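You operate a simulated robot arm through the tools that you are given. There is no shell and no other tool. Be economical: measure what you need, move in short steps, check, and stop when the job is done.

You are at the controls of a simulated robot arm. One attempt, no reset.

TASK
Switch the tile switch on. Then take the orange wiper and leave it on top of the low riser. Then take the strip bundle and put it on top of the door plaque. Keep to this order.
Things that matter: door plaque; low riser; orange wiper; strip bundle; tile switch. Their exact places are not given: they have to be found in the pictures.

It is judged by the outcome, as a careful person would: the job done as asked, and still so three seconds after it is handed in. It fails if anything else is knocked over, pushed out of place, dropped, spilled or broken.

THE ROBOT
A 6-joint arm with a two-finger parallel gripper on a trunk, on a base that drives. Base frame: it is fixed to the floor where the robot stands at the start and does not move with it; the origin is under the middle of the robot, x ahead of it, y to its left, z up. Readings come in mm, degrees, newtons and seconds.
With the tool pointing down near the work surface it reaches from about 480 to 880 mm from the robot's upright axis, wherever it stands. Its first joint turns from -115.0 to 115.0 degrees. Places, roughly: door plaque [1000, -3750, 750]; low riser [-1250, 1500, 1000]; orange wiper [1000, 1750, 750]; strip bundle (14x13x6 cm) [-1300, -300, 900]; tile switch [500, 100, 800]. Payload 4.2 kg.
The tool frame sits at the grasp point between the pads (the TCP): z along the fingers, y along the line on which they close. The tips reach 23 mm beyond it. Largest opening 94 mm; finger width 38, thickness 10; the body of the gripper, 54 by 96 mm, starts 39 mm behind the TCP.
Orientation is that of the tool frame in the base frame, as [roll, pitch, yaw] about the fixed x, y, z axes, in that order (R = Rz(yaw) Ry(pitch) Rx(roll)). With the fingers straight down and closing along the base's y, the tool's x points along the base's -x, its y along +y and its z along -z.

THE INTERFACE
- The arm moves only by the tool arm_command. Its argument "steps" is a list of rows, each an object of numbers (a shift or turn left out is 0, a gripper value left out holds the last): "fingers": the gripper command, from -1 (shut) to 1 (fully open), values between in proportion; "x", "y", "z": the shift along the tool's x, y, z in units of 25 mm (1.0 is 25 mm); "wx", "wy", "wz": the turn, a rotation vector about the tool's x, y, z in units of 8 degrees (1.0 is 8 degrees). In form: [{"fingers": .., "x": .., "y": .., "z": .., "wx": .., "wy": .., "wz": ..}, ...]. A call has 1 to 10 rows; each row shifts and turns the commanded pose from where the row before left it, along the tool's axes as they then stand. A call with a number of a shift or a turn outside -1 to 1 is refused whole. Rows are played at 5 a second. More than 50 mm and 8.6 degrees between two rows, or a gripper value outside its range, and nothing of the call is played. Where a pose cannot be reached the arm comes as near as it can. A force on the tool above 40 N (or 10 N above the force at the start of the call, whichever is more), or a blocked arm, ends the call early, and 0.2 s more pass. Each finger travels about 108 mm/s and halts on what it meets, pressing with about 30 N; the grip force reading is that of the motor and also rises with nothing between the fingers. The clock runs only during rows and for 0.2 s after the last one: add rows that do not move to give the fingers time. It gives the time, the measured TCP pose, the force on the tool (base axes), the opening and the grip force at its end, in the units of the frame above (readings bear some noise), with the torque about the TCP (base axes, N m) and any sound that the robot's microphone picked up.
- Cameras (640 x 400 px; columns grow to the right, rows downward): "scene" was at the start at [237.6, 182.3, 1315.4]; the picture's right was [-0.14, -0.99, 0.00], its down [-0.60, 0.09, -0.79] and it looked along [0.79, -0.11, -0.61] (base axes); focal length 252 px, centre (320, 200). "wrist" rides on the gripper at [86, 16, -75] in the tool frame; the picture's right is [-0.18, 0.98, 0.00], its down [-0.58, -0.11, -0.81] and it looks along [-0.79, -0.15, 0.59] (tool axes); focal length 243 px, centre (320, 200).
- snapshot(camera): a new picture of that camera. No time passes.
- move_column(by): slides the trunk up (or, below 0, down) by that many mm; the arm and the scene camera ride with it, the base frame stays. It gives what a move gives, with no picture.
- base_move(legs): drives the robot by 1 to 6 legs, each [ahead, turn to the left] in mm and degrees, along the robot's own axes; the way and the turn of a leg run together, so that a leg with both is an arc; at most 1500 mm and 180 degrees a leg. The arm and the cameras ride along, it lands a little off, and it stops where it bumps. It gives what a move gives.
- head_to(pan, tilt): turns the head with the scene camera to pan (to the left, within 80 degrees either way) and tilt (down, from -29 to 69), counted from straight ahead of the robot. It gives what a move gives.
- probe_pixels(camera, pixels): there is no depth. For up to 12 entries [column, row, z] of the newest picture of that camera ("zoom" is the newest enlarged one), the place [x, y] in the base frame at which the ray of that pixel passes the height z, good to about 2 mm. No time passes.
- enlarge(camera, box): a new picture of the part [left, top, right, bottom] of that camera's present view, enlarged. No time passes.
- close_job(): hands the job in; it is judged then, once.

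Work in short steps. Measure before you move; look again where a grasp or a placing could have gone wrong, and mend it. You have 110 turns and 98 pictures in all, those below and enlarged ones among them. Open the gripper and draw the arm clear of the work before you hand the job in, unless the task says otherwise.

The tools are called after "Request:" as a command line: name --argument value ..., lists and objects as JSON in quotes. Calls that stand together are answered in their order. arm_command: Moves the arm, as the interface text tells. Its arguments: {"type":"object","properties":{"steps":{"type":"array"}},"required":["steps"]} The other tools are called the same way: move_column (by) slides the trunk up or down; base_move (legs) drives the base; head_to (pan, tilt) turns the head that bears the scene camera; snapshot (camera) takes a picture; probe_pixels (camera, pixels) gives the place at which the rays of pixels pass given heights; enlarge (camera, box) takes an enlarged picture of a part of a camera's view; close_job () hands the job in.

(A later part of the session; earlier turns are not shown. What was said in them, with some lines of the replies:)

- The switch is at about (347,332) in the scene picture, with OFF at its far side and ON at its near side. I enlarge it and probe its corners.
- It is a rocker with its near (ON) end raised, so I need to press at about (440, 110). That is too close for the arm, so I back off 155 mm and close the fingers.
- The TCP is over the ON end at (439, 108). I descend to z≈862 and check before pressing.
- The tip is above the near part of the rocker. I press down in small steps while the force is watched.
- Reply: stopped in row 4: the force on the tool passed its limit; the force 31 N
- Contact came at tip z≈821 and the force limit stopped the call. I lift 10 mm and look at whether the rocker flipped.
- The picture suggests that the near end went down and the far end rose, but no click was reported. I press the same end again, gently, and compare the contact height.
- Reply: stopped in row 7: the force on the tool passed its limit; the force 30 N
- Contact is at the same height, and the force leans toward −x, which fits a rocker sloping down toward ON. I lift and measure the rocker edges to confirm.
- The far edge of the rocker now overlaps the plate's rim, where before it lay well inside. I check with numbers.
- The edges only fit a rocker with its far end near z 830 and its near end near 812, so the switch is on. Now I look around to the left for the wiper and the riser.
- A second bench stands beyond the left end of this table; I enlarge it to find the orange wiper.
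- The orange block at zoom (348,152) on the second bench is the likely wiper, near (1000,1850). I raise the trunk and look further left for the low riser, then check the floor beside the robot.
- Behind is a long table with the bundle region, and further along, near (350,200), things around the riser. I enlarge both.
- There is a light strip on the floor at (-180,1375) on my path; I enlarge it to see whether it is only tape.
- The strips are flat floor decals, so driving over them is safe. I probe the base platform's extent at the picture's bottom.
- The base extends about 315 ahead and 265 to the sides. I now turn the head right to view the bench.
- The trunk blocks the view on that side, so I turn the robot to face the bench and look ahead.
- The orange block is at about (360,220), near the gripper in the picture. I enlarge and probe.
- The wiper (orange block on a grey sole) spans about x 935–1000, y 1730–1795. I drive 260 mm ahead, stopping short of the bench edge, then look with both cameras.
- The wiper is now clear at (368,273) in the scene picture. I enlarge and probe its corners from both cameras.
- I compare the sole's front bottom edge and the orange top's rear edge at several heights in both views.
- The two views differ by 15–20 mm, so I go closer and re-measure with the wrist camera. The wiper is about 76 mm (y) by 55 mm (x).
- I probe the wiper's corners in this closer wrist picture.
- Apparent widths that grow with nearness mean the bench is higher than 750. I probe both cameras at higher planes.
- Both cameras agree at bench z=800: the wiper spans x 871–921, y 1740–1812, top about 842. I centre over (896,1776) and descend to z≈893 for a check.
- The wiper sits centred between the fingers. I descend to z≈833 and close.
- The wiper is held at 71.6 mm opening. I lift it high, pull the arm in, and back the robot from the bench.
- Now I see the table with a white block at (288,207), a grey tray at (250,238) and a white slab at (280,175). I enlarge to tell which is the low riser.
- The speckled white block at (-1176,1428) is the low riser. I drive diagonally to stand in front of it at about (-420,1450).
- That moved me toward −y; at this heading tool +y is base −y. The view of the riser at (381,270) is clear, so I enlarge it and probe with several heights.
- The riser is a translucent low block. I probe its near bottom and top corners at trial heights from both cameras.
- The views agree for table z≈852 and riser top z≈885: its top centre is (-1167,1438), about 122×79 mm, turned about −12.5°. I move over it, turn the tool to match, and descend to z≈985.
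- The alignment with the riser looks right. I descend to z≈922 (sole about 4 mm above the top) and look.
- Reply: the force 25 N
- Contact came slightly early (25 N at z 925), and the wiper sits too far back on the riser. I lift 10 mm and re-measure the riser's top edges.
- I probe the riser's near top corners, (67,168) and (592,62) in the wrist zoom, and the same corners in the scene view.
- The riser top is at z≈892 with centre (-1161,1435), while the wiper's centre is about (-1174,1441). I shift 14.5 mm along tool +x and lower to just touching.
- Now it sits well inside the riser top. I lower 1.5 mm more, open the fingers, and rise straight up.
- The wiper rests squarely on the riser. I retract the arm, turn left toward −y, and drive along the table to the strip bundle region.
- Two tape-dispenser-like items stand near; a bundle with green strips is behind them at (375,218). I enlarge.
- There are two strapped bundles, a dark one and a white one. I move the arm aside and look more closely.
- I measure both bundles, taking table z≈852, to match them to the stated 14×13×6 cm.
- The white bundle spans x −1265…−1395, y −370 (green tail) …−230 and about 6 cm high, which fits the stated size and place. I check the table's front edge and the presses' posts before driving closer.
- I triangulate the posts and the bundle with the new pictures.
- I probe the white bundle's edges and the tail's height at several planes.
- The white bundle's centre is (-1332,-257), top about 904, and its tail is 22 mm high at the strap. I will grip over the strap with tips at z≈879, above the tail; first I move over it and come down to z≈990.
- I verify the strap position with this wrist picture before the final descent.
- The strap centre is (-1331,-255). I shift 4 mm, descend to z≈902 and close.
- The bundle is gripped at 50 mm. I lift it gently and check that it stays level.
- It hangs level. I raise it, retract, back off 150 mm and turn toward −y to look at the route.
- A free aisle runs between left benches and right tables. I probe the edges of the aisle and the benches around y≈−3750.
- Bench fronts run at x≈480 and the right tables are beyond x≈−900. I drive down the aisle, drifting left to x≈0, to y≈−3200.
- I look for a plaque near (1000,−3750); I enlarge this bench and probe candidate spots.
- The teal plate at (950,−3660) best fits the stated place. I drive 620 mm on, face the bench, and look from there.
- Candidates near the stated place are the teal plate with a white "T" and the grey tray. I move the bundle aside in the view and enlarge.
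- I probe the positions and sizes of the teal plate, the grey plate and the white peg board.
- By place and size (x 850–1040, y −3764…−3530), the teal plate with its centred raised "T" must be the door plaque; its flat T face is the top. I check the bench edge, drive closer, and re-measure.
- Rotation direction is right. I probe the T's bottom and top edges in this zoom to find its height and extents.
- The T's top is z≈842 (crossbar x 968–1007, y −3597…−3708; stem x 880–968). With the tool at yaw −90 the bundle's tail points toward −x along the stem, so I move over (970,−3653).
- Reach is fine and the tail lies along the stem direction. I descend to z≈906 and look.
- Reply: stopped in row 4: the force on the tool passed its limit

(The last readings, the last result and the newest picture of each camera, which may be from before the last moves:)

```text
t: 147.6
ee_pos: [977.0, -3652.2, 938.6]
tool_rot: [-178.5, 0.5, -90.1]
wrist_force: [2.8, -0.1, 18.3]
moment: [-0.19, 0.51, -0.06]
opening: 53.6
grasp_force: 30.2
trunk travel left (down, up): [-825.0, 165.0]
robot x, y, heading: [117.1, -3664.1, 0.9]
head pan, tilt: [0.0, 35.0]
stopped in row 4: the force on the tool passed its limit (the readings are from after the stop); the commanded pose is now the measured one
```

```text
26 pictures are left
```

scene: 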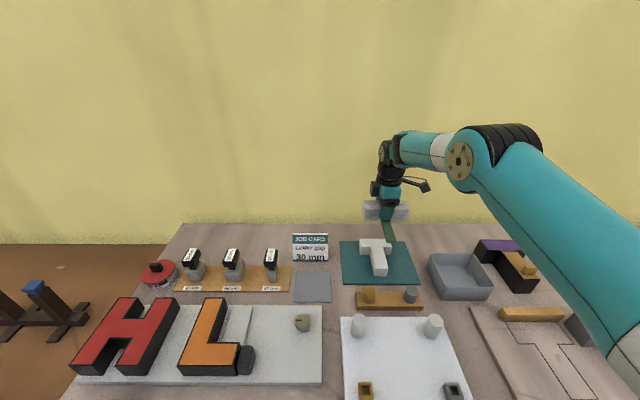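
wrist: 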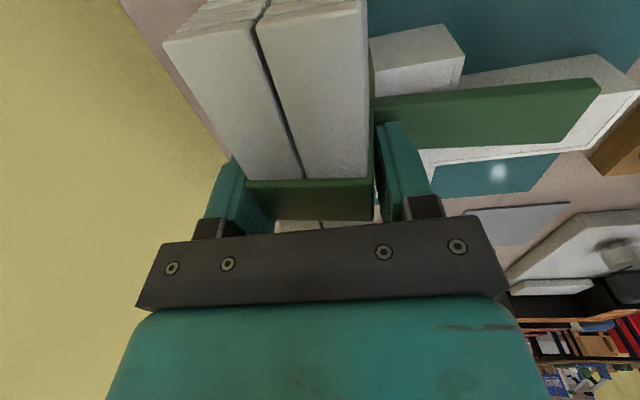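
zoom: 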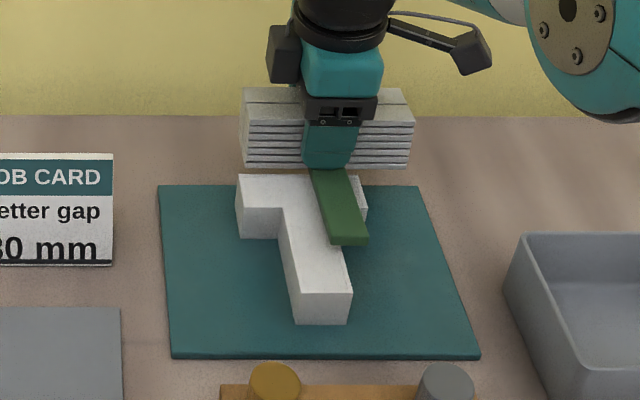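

Contact came early at z 938: the bench here is higher than the 800 I assumed, so the T is nearer than I computed. The T has not moved; I lift off and check the bundle in the grip.

Request:
arm_command --steps '[{"z": -0.3}, {"z": -0.5}, {"z": -1}, {}, {}]'

Request:
snapshot --camera "wrist"

Request:
enlarge --camera "scene" --box '[325, 195, 435, 295]'

```text
t: 148.8
ee_pos: [974.9, -3654.0, 979.1]
tool_rot: [-179.0, 0.4, -90.2]
wrist_force: [0.6, 0.2, -5.2]
moment: [0.02, -0.01, -0.04]
opening: 49.8
grasp_force: 29.7
trunk travel left (down, up): [-825.0, 165.0]
robot x, y, heading: [114.0, -3663.7, 0.8]
head pan, tilt: [0.0, 35.0]
```

```text
25 pictures are left
```

wrist: 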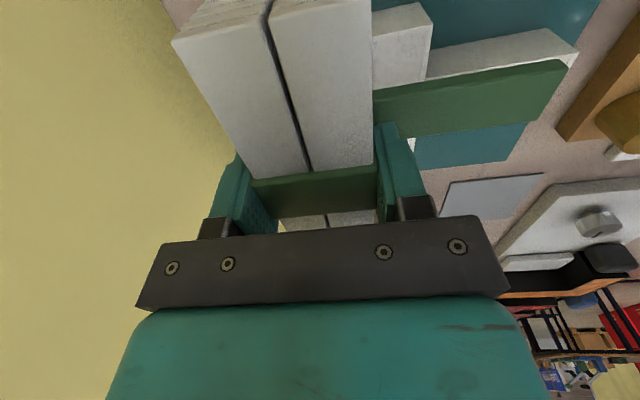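

```text
4.00 times, centred on (380, 245) of scene
```

zoom: 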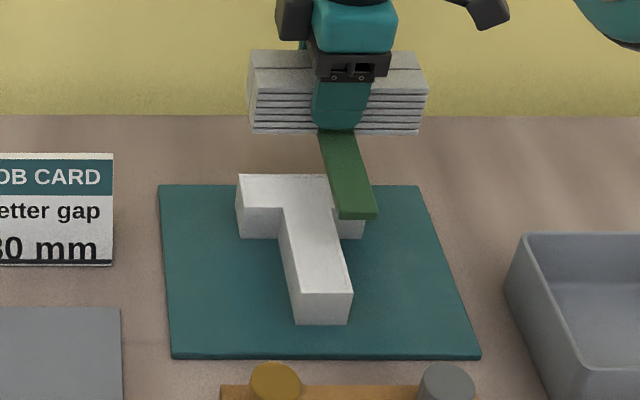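

The bundle realigned in the grip (49.8 mm). I triangulate the stem's front-right corner from the wrist view, (525,28) bottom and (578,48) top, against the scene view at several heights.

Request:
probe_pixels --camera "wrist" --pixels '[[525, 28, 806], [525, 28, 830], [525, 28, 855], [578, 48, 842], [578, 48, 870], [578, 48, 890], [427, 3, 842], [427, 3, 870], [427, 3, 890]]'

Request:
snapshot --camera "scene"

Request:
probe_pixels --camera "scene" --pixels '[[387, 275.75, 806], [387, 275.75, 830], [387, 275.75, 855], [388, 268, 842], [388, 268, 870], [388, 268, 890], [374.5, 268.5, 890], [359.5, 238.8, 890], [358.8, 247, 890], [391, 247.5, 890], [343, 284, 855], [420, 284, 855]]'

```text
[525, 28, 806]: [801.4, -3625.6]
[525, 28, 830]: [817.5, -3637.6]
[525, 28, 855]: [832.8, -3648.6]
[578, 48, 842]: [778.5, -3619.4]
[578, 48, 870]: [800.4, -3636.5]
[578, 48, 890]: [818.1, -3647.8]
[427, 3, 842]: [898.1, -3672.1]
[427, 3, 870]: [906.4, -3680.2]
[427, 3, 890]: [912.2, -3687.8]
```

```text
23 pictures are left
```

scene: 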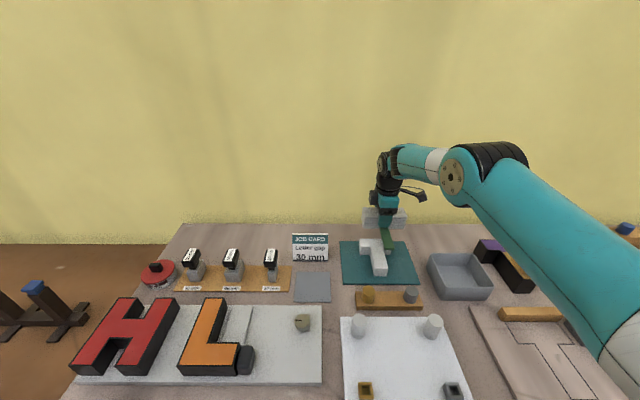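

```text
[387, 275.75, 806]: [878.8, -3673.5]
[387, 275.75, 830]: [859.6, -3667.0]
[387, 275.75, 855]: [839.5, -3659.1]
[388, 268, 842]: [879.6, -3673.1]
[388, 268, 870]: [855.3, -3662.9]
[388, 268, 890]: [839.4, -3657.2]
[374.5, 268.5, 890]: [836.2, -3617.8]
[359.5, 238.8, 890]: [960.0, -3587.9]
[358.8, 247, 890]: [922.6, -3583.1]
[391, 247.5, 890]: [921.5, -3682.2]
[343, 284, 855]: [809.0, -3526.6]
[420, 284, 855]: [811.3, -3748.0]
```

The corrected heights are: plaque plate z≈862, T top z≈901, crossbar x 912–950, y −3677…−3582, stem centred at y≈−3635. I level the tool, shift to (925,−3632) above it, and look.

Request:
arm_command --steps '[{"wx": -0.12}, {"y": 1, "x": -0.44}, {"y": 1, "x": -0.44}, {}]'

Request:
enlarge --camera "scene" --box '[325, 195, 435, 295]'

Request:
snapshot --camera "wrist"

```text
t: 149.8
ee_pos: [924.8, -3630.7, 979.7]
tool_rot: [-179.8, 0.3, -90.1]
wrist_force: [0.6, 0.0, -4.2]
moment: [0.04, -0.06, 0.03]
opening: 49.8
grasp_force: 29.9
trunk travel left (down, up): [-825.0, 165.0]
robot x, y, heading: [115.5, -3664.1, 0.7]
head pan, tilt: [0.0, 35.0]
```

```text
4.00 times, centred on (380, 245) of scene
```

zoom: 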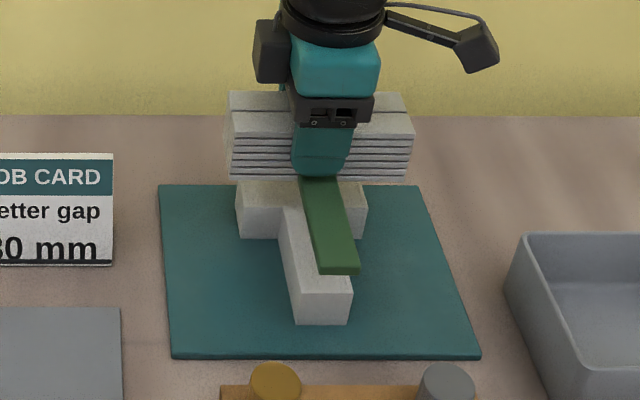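

```text
21 pictures are left
```

wrist: 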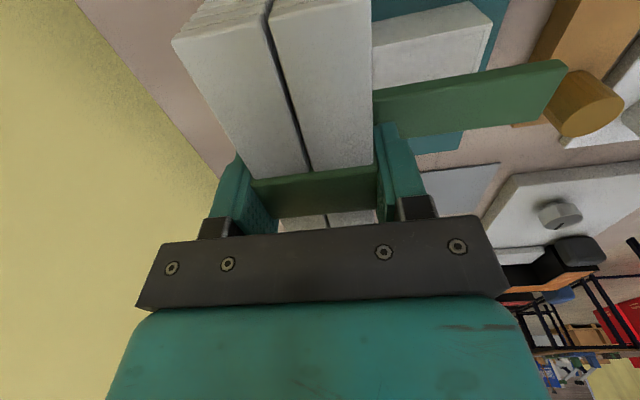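

The tail still seems ~10 mm to the right of the stem centre. I lower 18 mm to within about 9 mm of the T and compare again.

Request:
arm_command --steps '[{"z": 0.4}, {"z": 0.3}, {}]'

Request:
enlarge --camera "scene" --box '[335, 210, 425, 290]'

```text
t: 150.6
ee_pos: [924.6, -3629.7, 961.5]
tool_rot: [-179.8, 0.4, -90.1]
wrist_force: [-0.2, 0.8, -3.8]
moment: [0.04, 0.01, 0.03]
opening: 50.0
grasp_force: 29.7
trunk travel left (down, up): [-825.0, 165.0]
robot x, y, heading: [115.3, -3662.0, 0.5]
head pan, tilt: [0.0, 35.0]
```

```text
5.00 times, centred on (380, 250) of scene
```

zoom: 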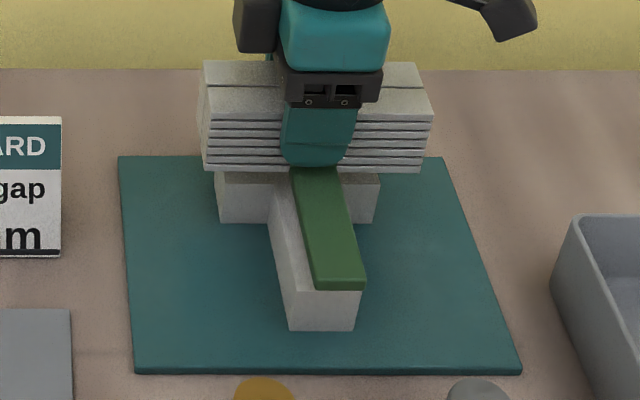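

The tail is ~8 mm right of the stem centre, and the body front is level with the crossbar front. I shift 8 mm to +y and 8 mm toward the robot, then lower gently until contact.

Request:
arm_command --steps '[{"x": -0.32, "y": 0.32}, {}, {"z": 0.15}, {"z": 0.1}, {"z": 0.06}, {}]'

Request:
enlarge --camera "scene" --box '[335, 210, 425, 290]'

```text
t: 152.0
ee_pos: [916.7, -3621.9, 953.3]
tool_rot: [-179.9, 0.3, -90.1]
wrist_force: [0.2, 0.4, -4.2]
moment: [-0.02, 0.0, 0.0]
opening: 49.8
grasp_force: 29.5
trunk travel left (down, up): [-825.0, 165.0]
robot x, y, heading: [118.3, -3662.2, 0.7]
head pan, tilt: [0.0, 35.0]
```

```text
5.00 times, centred on (380, 250) of scene
```

zoom: 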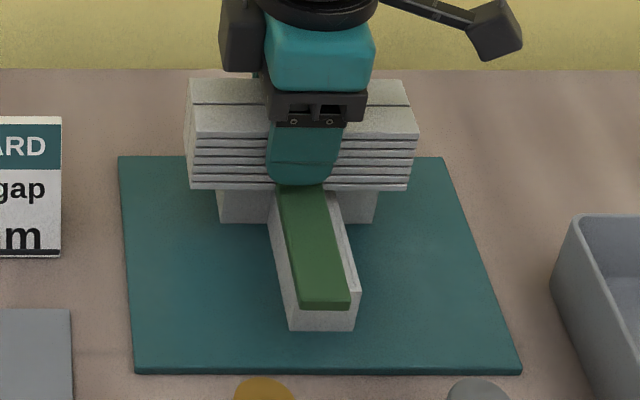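

Centred nicely over the T, with the weight still on the gripper. I lower in 1 mm steps and read the force.

Request:
arm_command --steps '[{"z": 0.05}, {"z": 0.05}, {"z": 0.04}, {}]'

```text
t: 153.0
ee_pos: [917.9, -3621.7, 951.4]
tool_rot: [-179.9, 0.3, -90.1]
wrist_force: [-0.7, 0.0, -4.1]
moment: [0.01, 0.02, -0.03]
opening: 49.8
grasp_force: 29.9
trunk travel left (down, up): [-825.0, 165.0]
robot x, y, heading: [112.4, -3664.0, 0.7]
head pan, tilt: [0.0, 35.0]
```

No contact yet; I lower a little more.

Request:
arm_command --steps '[{"z": 0.06}, {"z": 0.06}, {}]'

```text
t: 153.8
ee_pos: [917.4, -3621.9, 946.3]
tool_rot: [-179.8, 0.3, -90.0]
wrist_force: [0.2, -0.7, -4.1]
moment: [0.03, -0.04, 0.02]
opening: 49.7
grasp_force: 29.9
trunk travel left (down, up): [-825.0, 165.0]
robot x, y, heading: [115.7, -3664.7, 0.3]
head pan, tilt: [0.0, 35.0]
```

Still free at z 946; I continue in 1.5 mm steps.

Request:
arm_command --steps '[{"z": 0.06}, {"z": 0.06}, {}]'

Request:
enlarge --camera "scene" --box '[335, 210, 425, 290]'

```text
t: 154.6
ee_pos: [916.6, -3622.0, 945.0]
tool_rot: [-180.0, 0.2, -90.1]
wrist_force: [-0.3, 0.5, -4.9]
moment: [0.04, -0.05, -0.02]
opening: 50.0
grasp_force: 29.9
trunk travel left (down, up): [-825.0, 165.0]
robot x, y, heading: [118.2, -3661.9, 0.7]
head pan, tilt: [0.0, 35.0]
```

```text
5.00 times, centred on (380, 250) of scene
```

zoom: 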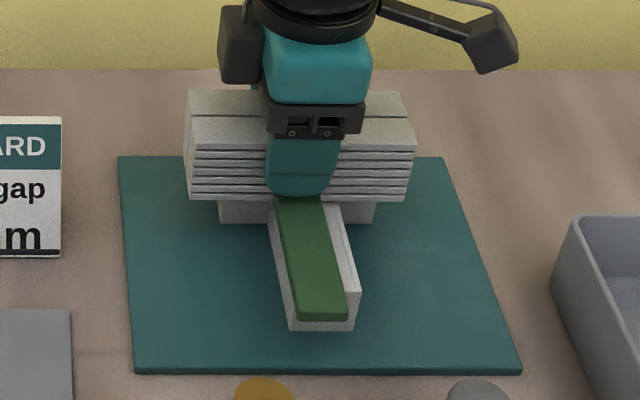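

The bundle is well over the crossbar and stem but still not touching. I lower further in small steps.

Request:
arm_command --steps '[{"z": 0.06}, {"z": 0.06}, {"z": 0.04}, {}]'

```text
t: 155.6
ee_pos: [917.4, -3620.5, 944.2]
tool_rot: [-179.6, 0.3, -90.2]
wrist_force: [-5.2, -5.5, 32.2]
moment: [-0.43, 0.46, 0.01]
opening: 49.9
grasp_force: 30.2
trunk travel left (down, up): [-825.0, 165.0]
robot x, y, heading: [115.3, -3659.3, 0.6]
head pan, tilt: [0.0, 35.0]
```

Contact is firm at z≈944. I relax the press by 2.5 mm and check the force before releasing.

Request:
arm_command --steps '[{"z": -0.09}, {}]'

Request:
enlarge --camera "scene" --box '[335, 210, 425, 290]'

```text
t: 156.2
ee_pos: [918.7, -3621.4, 943.4]
tool_rot: [-179.8, 0.2, -90.1]
wrist_force: [5.2, -1.3, 14.7]
moment: [0.17, 0.33, -0.06]
opening: 49.9
grasp_force: 29.9
trunk travel left (down, up): [-825.0, 165.0]
robot x, y, heading: [118.7, -3665.6, 0.7]
head pan, tilt: [0.0, 35.0]
```

```text
5.00 times, centred on (380, 250) of scene
```

zoom: 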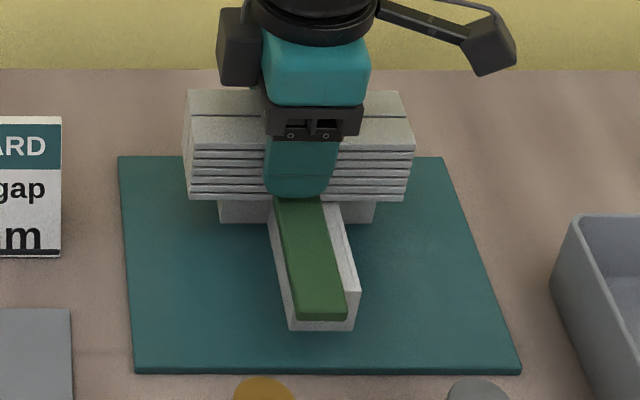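

The bundle rests on the T. I ease off 1 mm, open the fingers, and check.

Request:
arm_command --steps '[{"z": -0.04}, {}, {"fingers": 0.3}, {"fingers": 1}, {}, {}]'

Request:
enlarge --camera "scene" --box '[335, 210, 425, 290]'

```text
t: 157.6
ee_pos: [917.0, -3620.9, 944.9]
tool_rot: [-180.0, 0.3, -90.1]
wrist_force: [0.1, 1.0, -0.4]
moment: [0.0, 0.02, 0.02]
opening: 94.0
grasp_force: 0.0
trunk travel left (down, up): [-825.0, 165.0]
robot x, y, heading: [115.6, -3661.6, 0.5]
head pan, tilt: [0.0, 35.0]
```

```text
5.00 times, centred on (380, 250) of scene
```

zoom: 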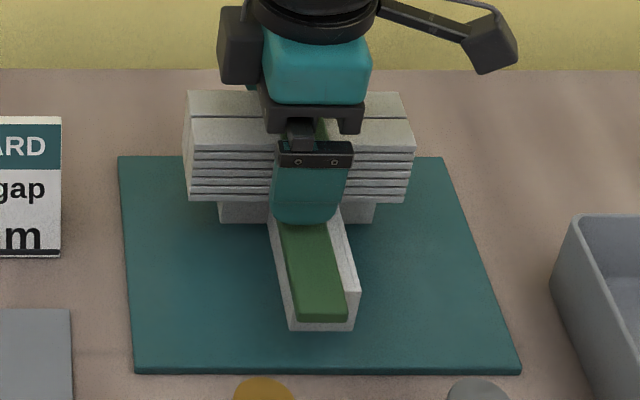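

Released and stable. I raise the arm straight up, retract it, and take a last look.

Request:
arm_command --steps '[{"z": -0.5}, {"z": -1}, {"z": -1}, {"z": -1}, {"z": -1}, {"z": -1}, {"z": -1}, {"z": -1}, {"z": -1}, {"z": -1}]'

Request:
arm_command --steps '[{"y": 1}, {"y": 1}, {"y": 1}, {"y": 1}, {"y": 1}, {"y": 1}]'

Request:
base_move --legs '[[-150, 0]]'

Request:
snapshot --camera "scene"

Request:
enlarge --camera "scene" --box '[310, 190, 430, 270]'

```text
t: 159.8
ee_pos: [917.5, -3623.3, 1182.2]
tool_rot: [-179.9, 0.4, -90.2]
wrist_force: [0.2, 0.0, 0.1]
moment: [0.01, 0.0, 0.01]
opening: 94.0
grasp_force: 0.0
trunk travel left (down, up): [-825.0, 165.0]
robot x, y, heading: [115.3, -3664.5, 0.6]
head pan, tilt: [0.0, 35.0]
```

```text
t: 161.2
ee_pos: [767.3, -3624.1, 1180.3]
tool_rot: [180.0, 0.3, -90.1]
wrist_force: [0.9, -0.3, -0.5]
moment: [0.01, 0.08, -0.03]
opening: 94.1
grasp_force: 0.0
trunk travel left (down, up): [-825.0, 165.0]
robot x, y, heading: [113.1, -3658.7, 0.5]
head pan, tilt: [0.0, 35.0]
```

```text
t: 162.6
ee_pos: [617.6, -3624.5, 1179.8]
tool_rot: [-179.8, 0.2, -90.0]
wrist_force: [0.2, 0.5, 0.0]
moment: [0.0, -0.03, 0.0]
opening: 93.6
grasp_force: 0.1
trunk travel left (down, up): [-825.0, 165.0]
robot x, y, heading: [-36.3, -3665.8, 0.9]
head pan, tilt: [0.0, 35.0]
```

```text
15 pictures are left
```

scene: 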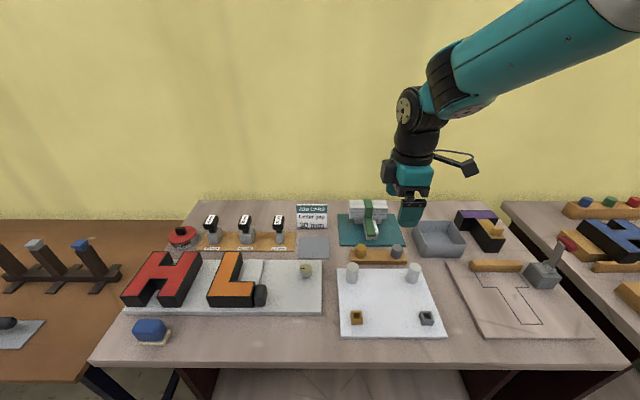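

```text
5.00 times, centred on (370, 230) of scene
```

zoom: 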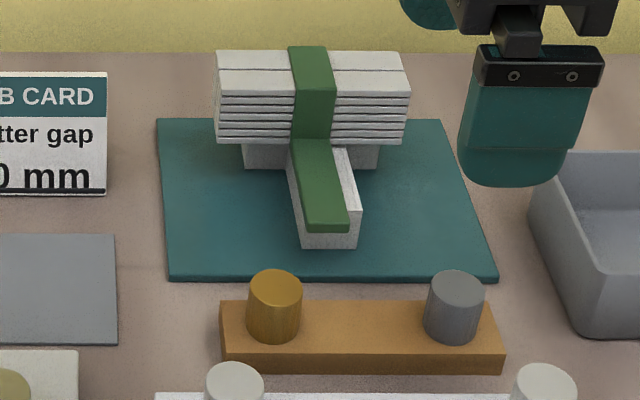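

The bundle rests level on the plaque's raised T, and nothing around it has moved. The arm is clear with the gripper open, so I hand the job in.

Request:
close_job

```text
The job is handed in.
```

I did the three steps in the order asked and handed the job in, though I chose the plaque and the bundle by judgement.

- **Tile switch:** the ON end is pressed down. No click was heard, but the rocker's edges measured as tilted to ON.
- **Orange wiper:** it sits centred on top of the low riser, the translucent white block.
- **Strip bundle:** I took the white strapped bundle; a dark one stood next to it, further from the place given. It lies level on the raised white "T" in the middle of the teal plate, which I took to be the door plaque because only it fitted the place given. I assumed the T is part of the plaque.

While I was placing the bundle, it touched the T early, once, because I had taken that bench to be lower than it is. In the pictures, neither the T nor anything around it had moved.
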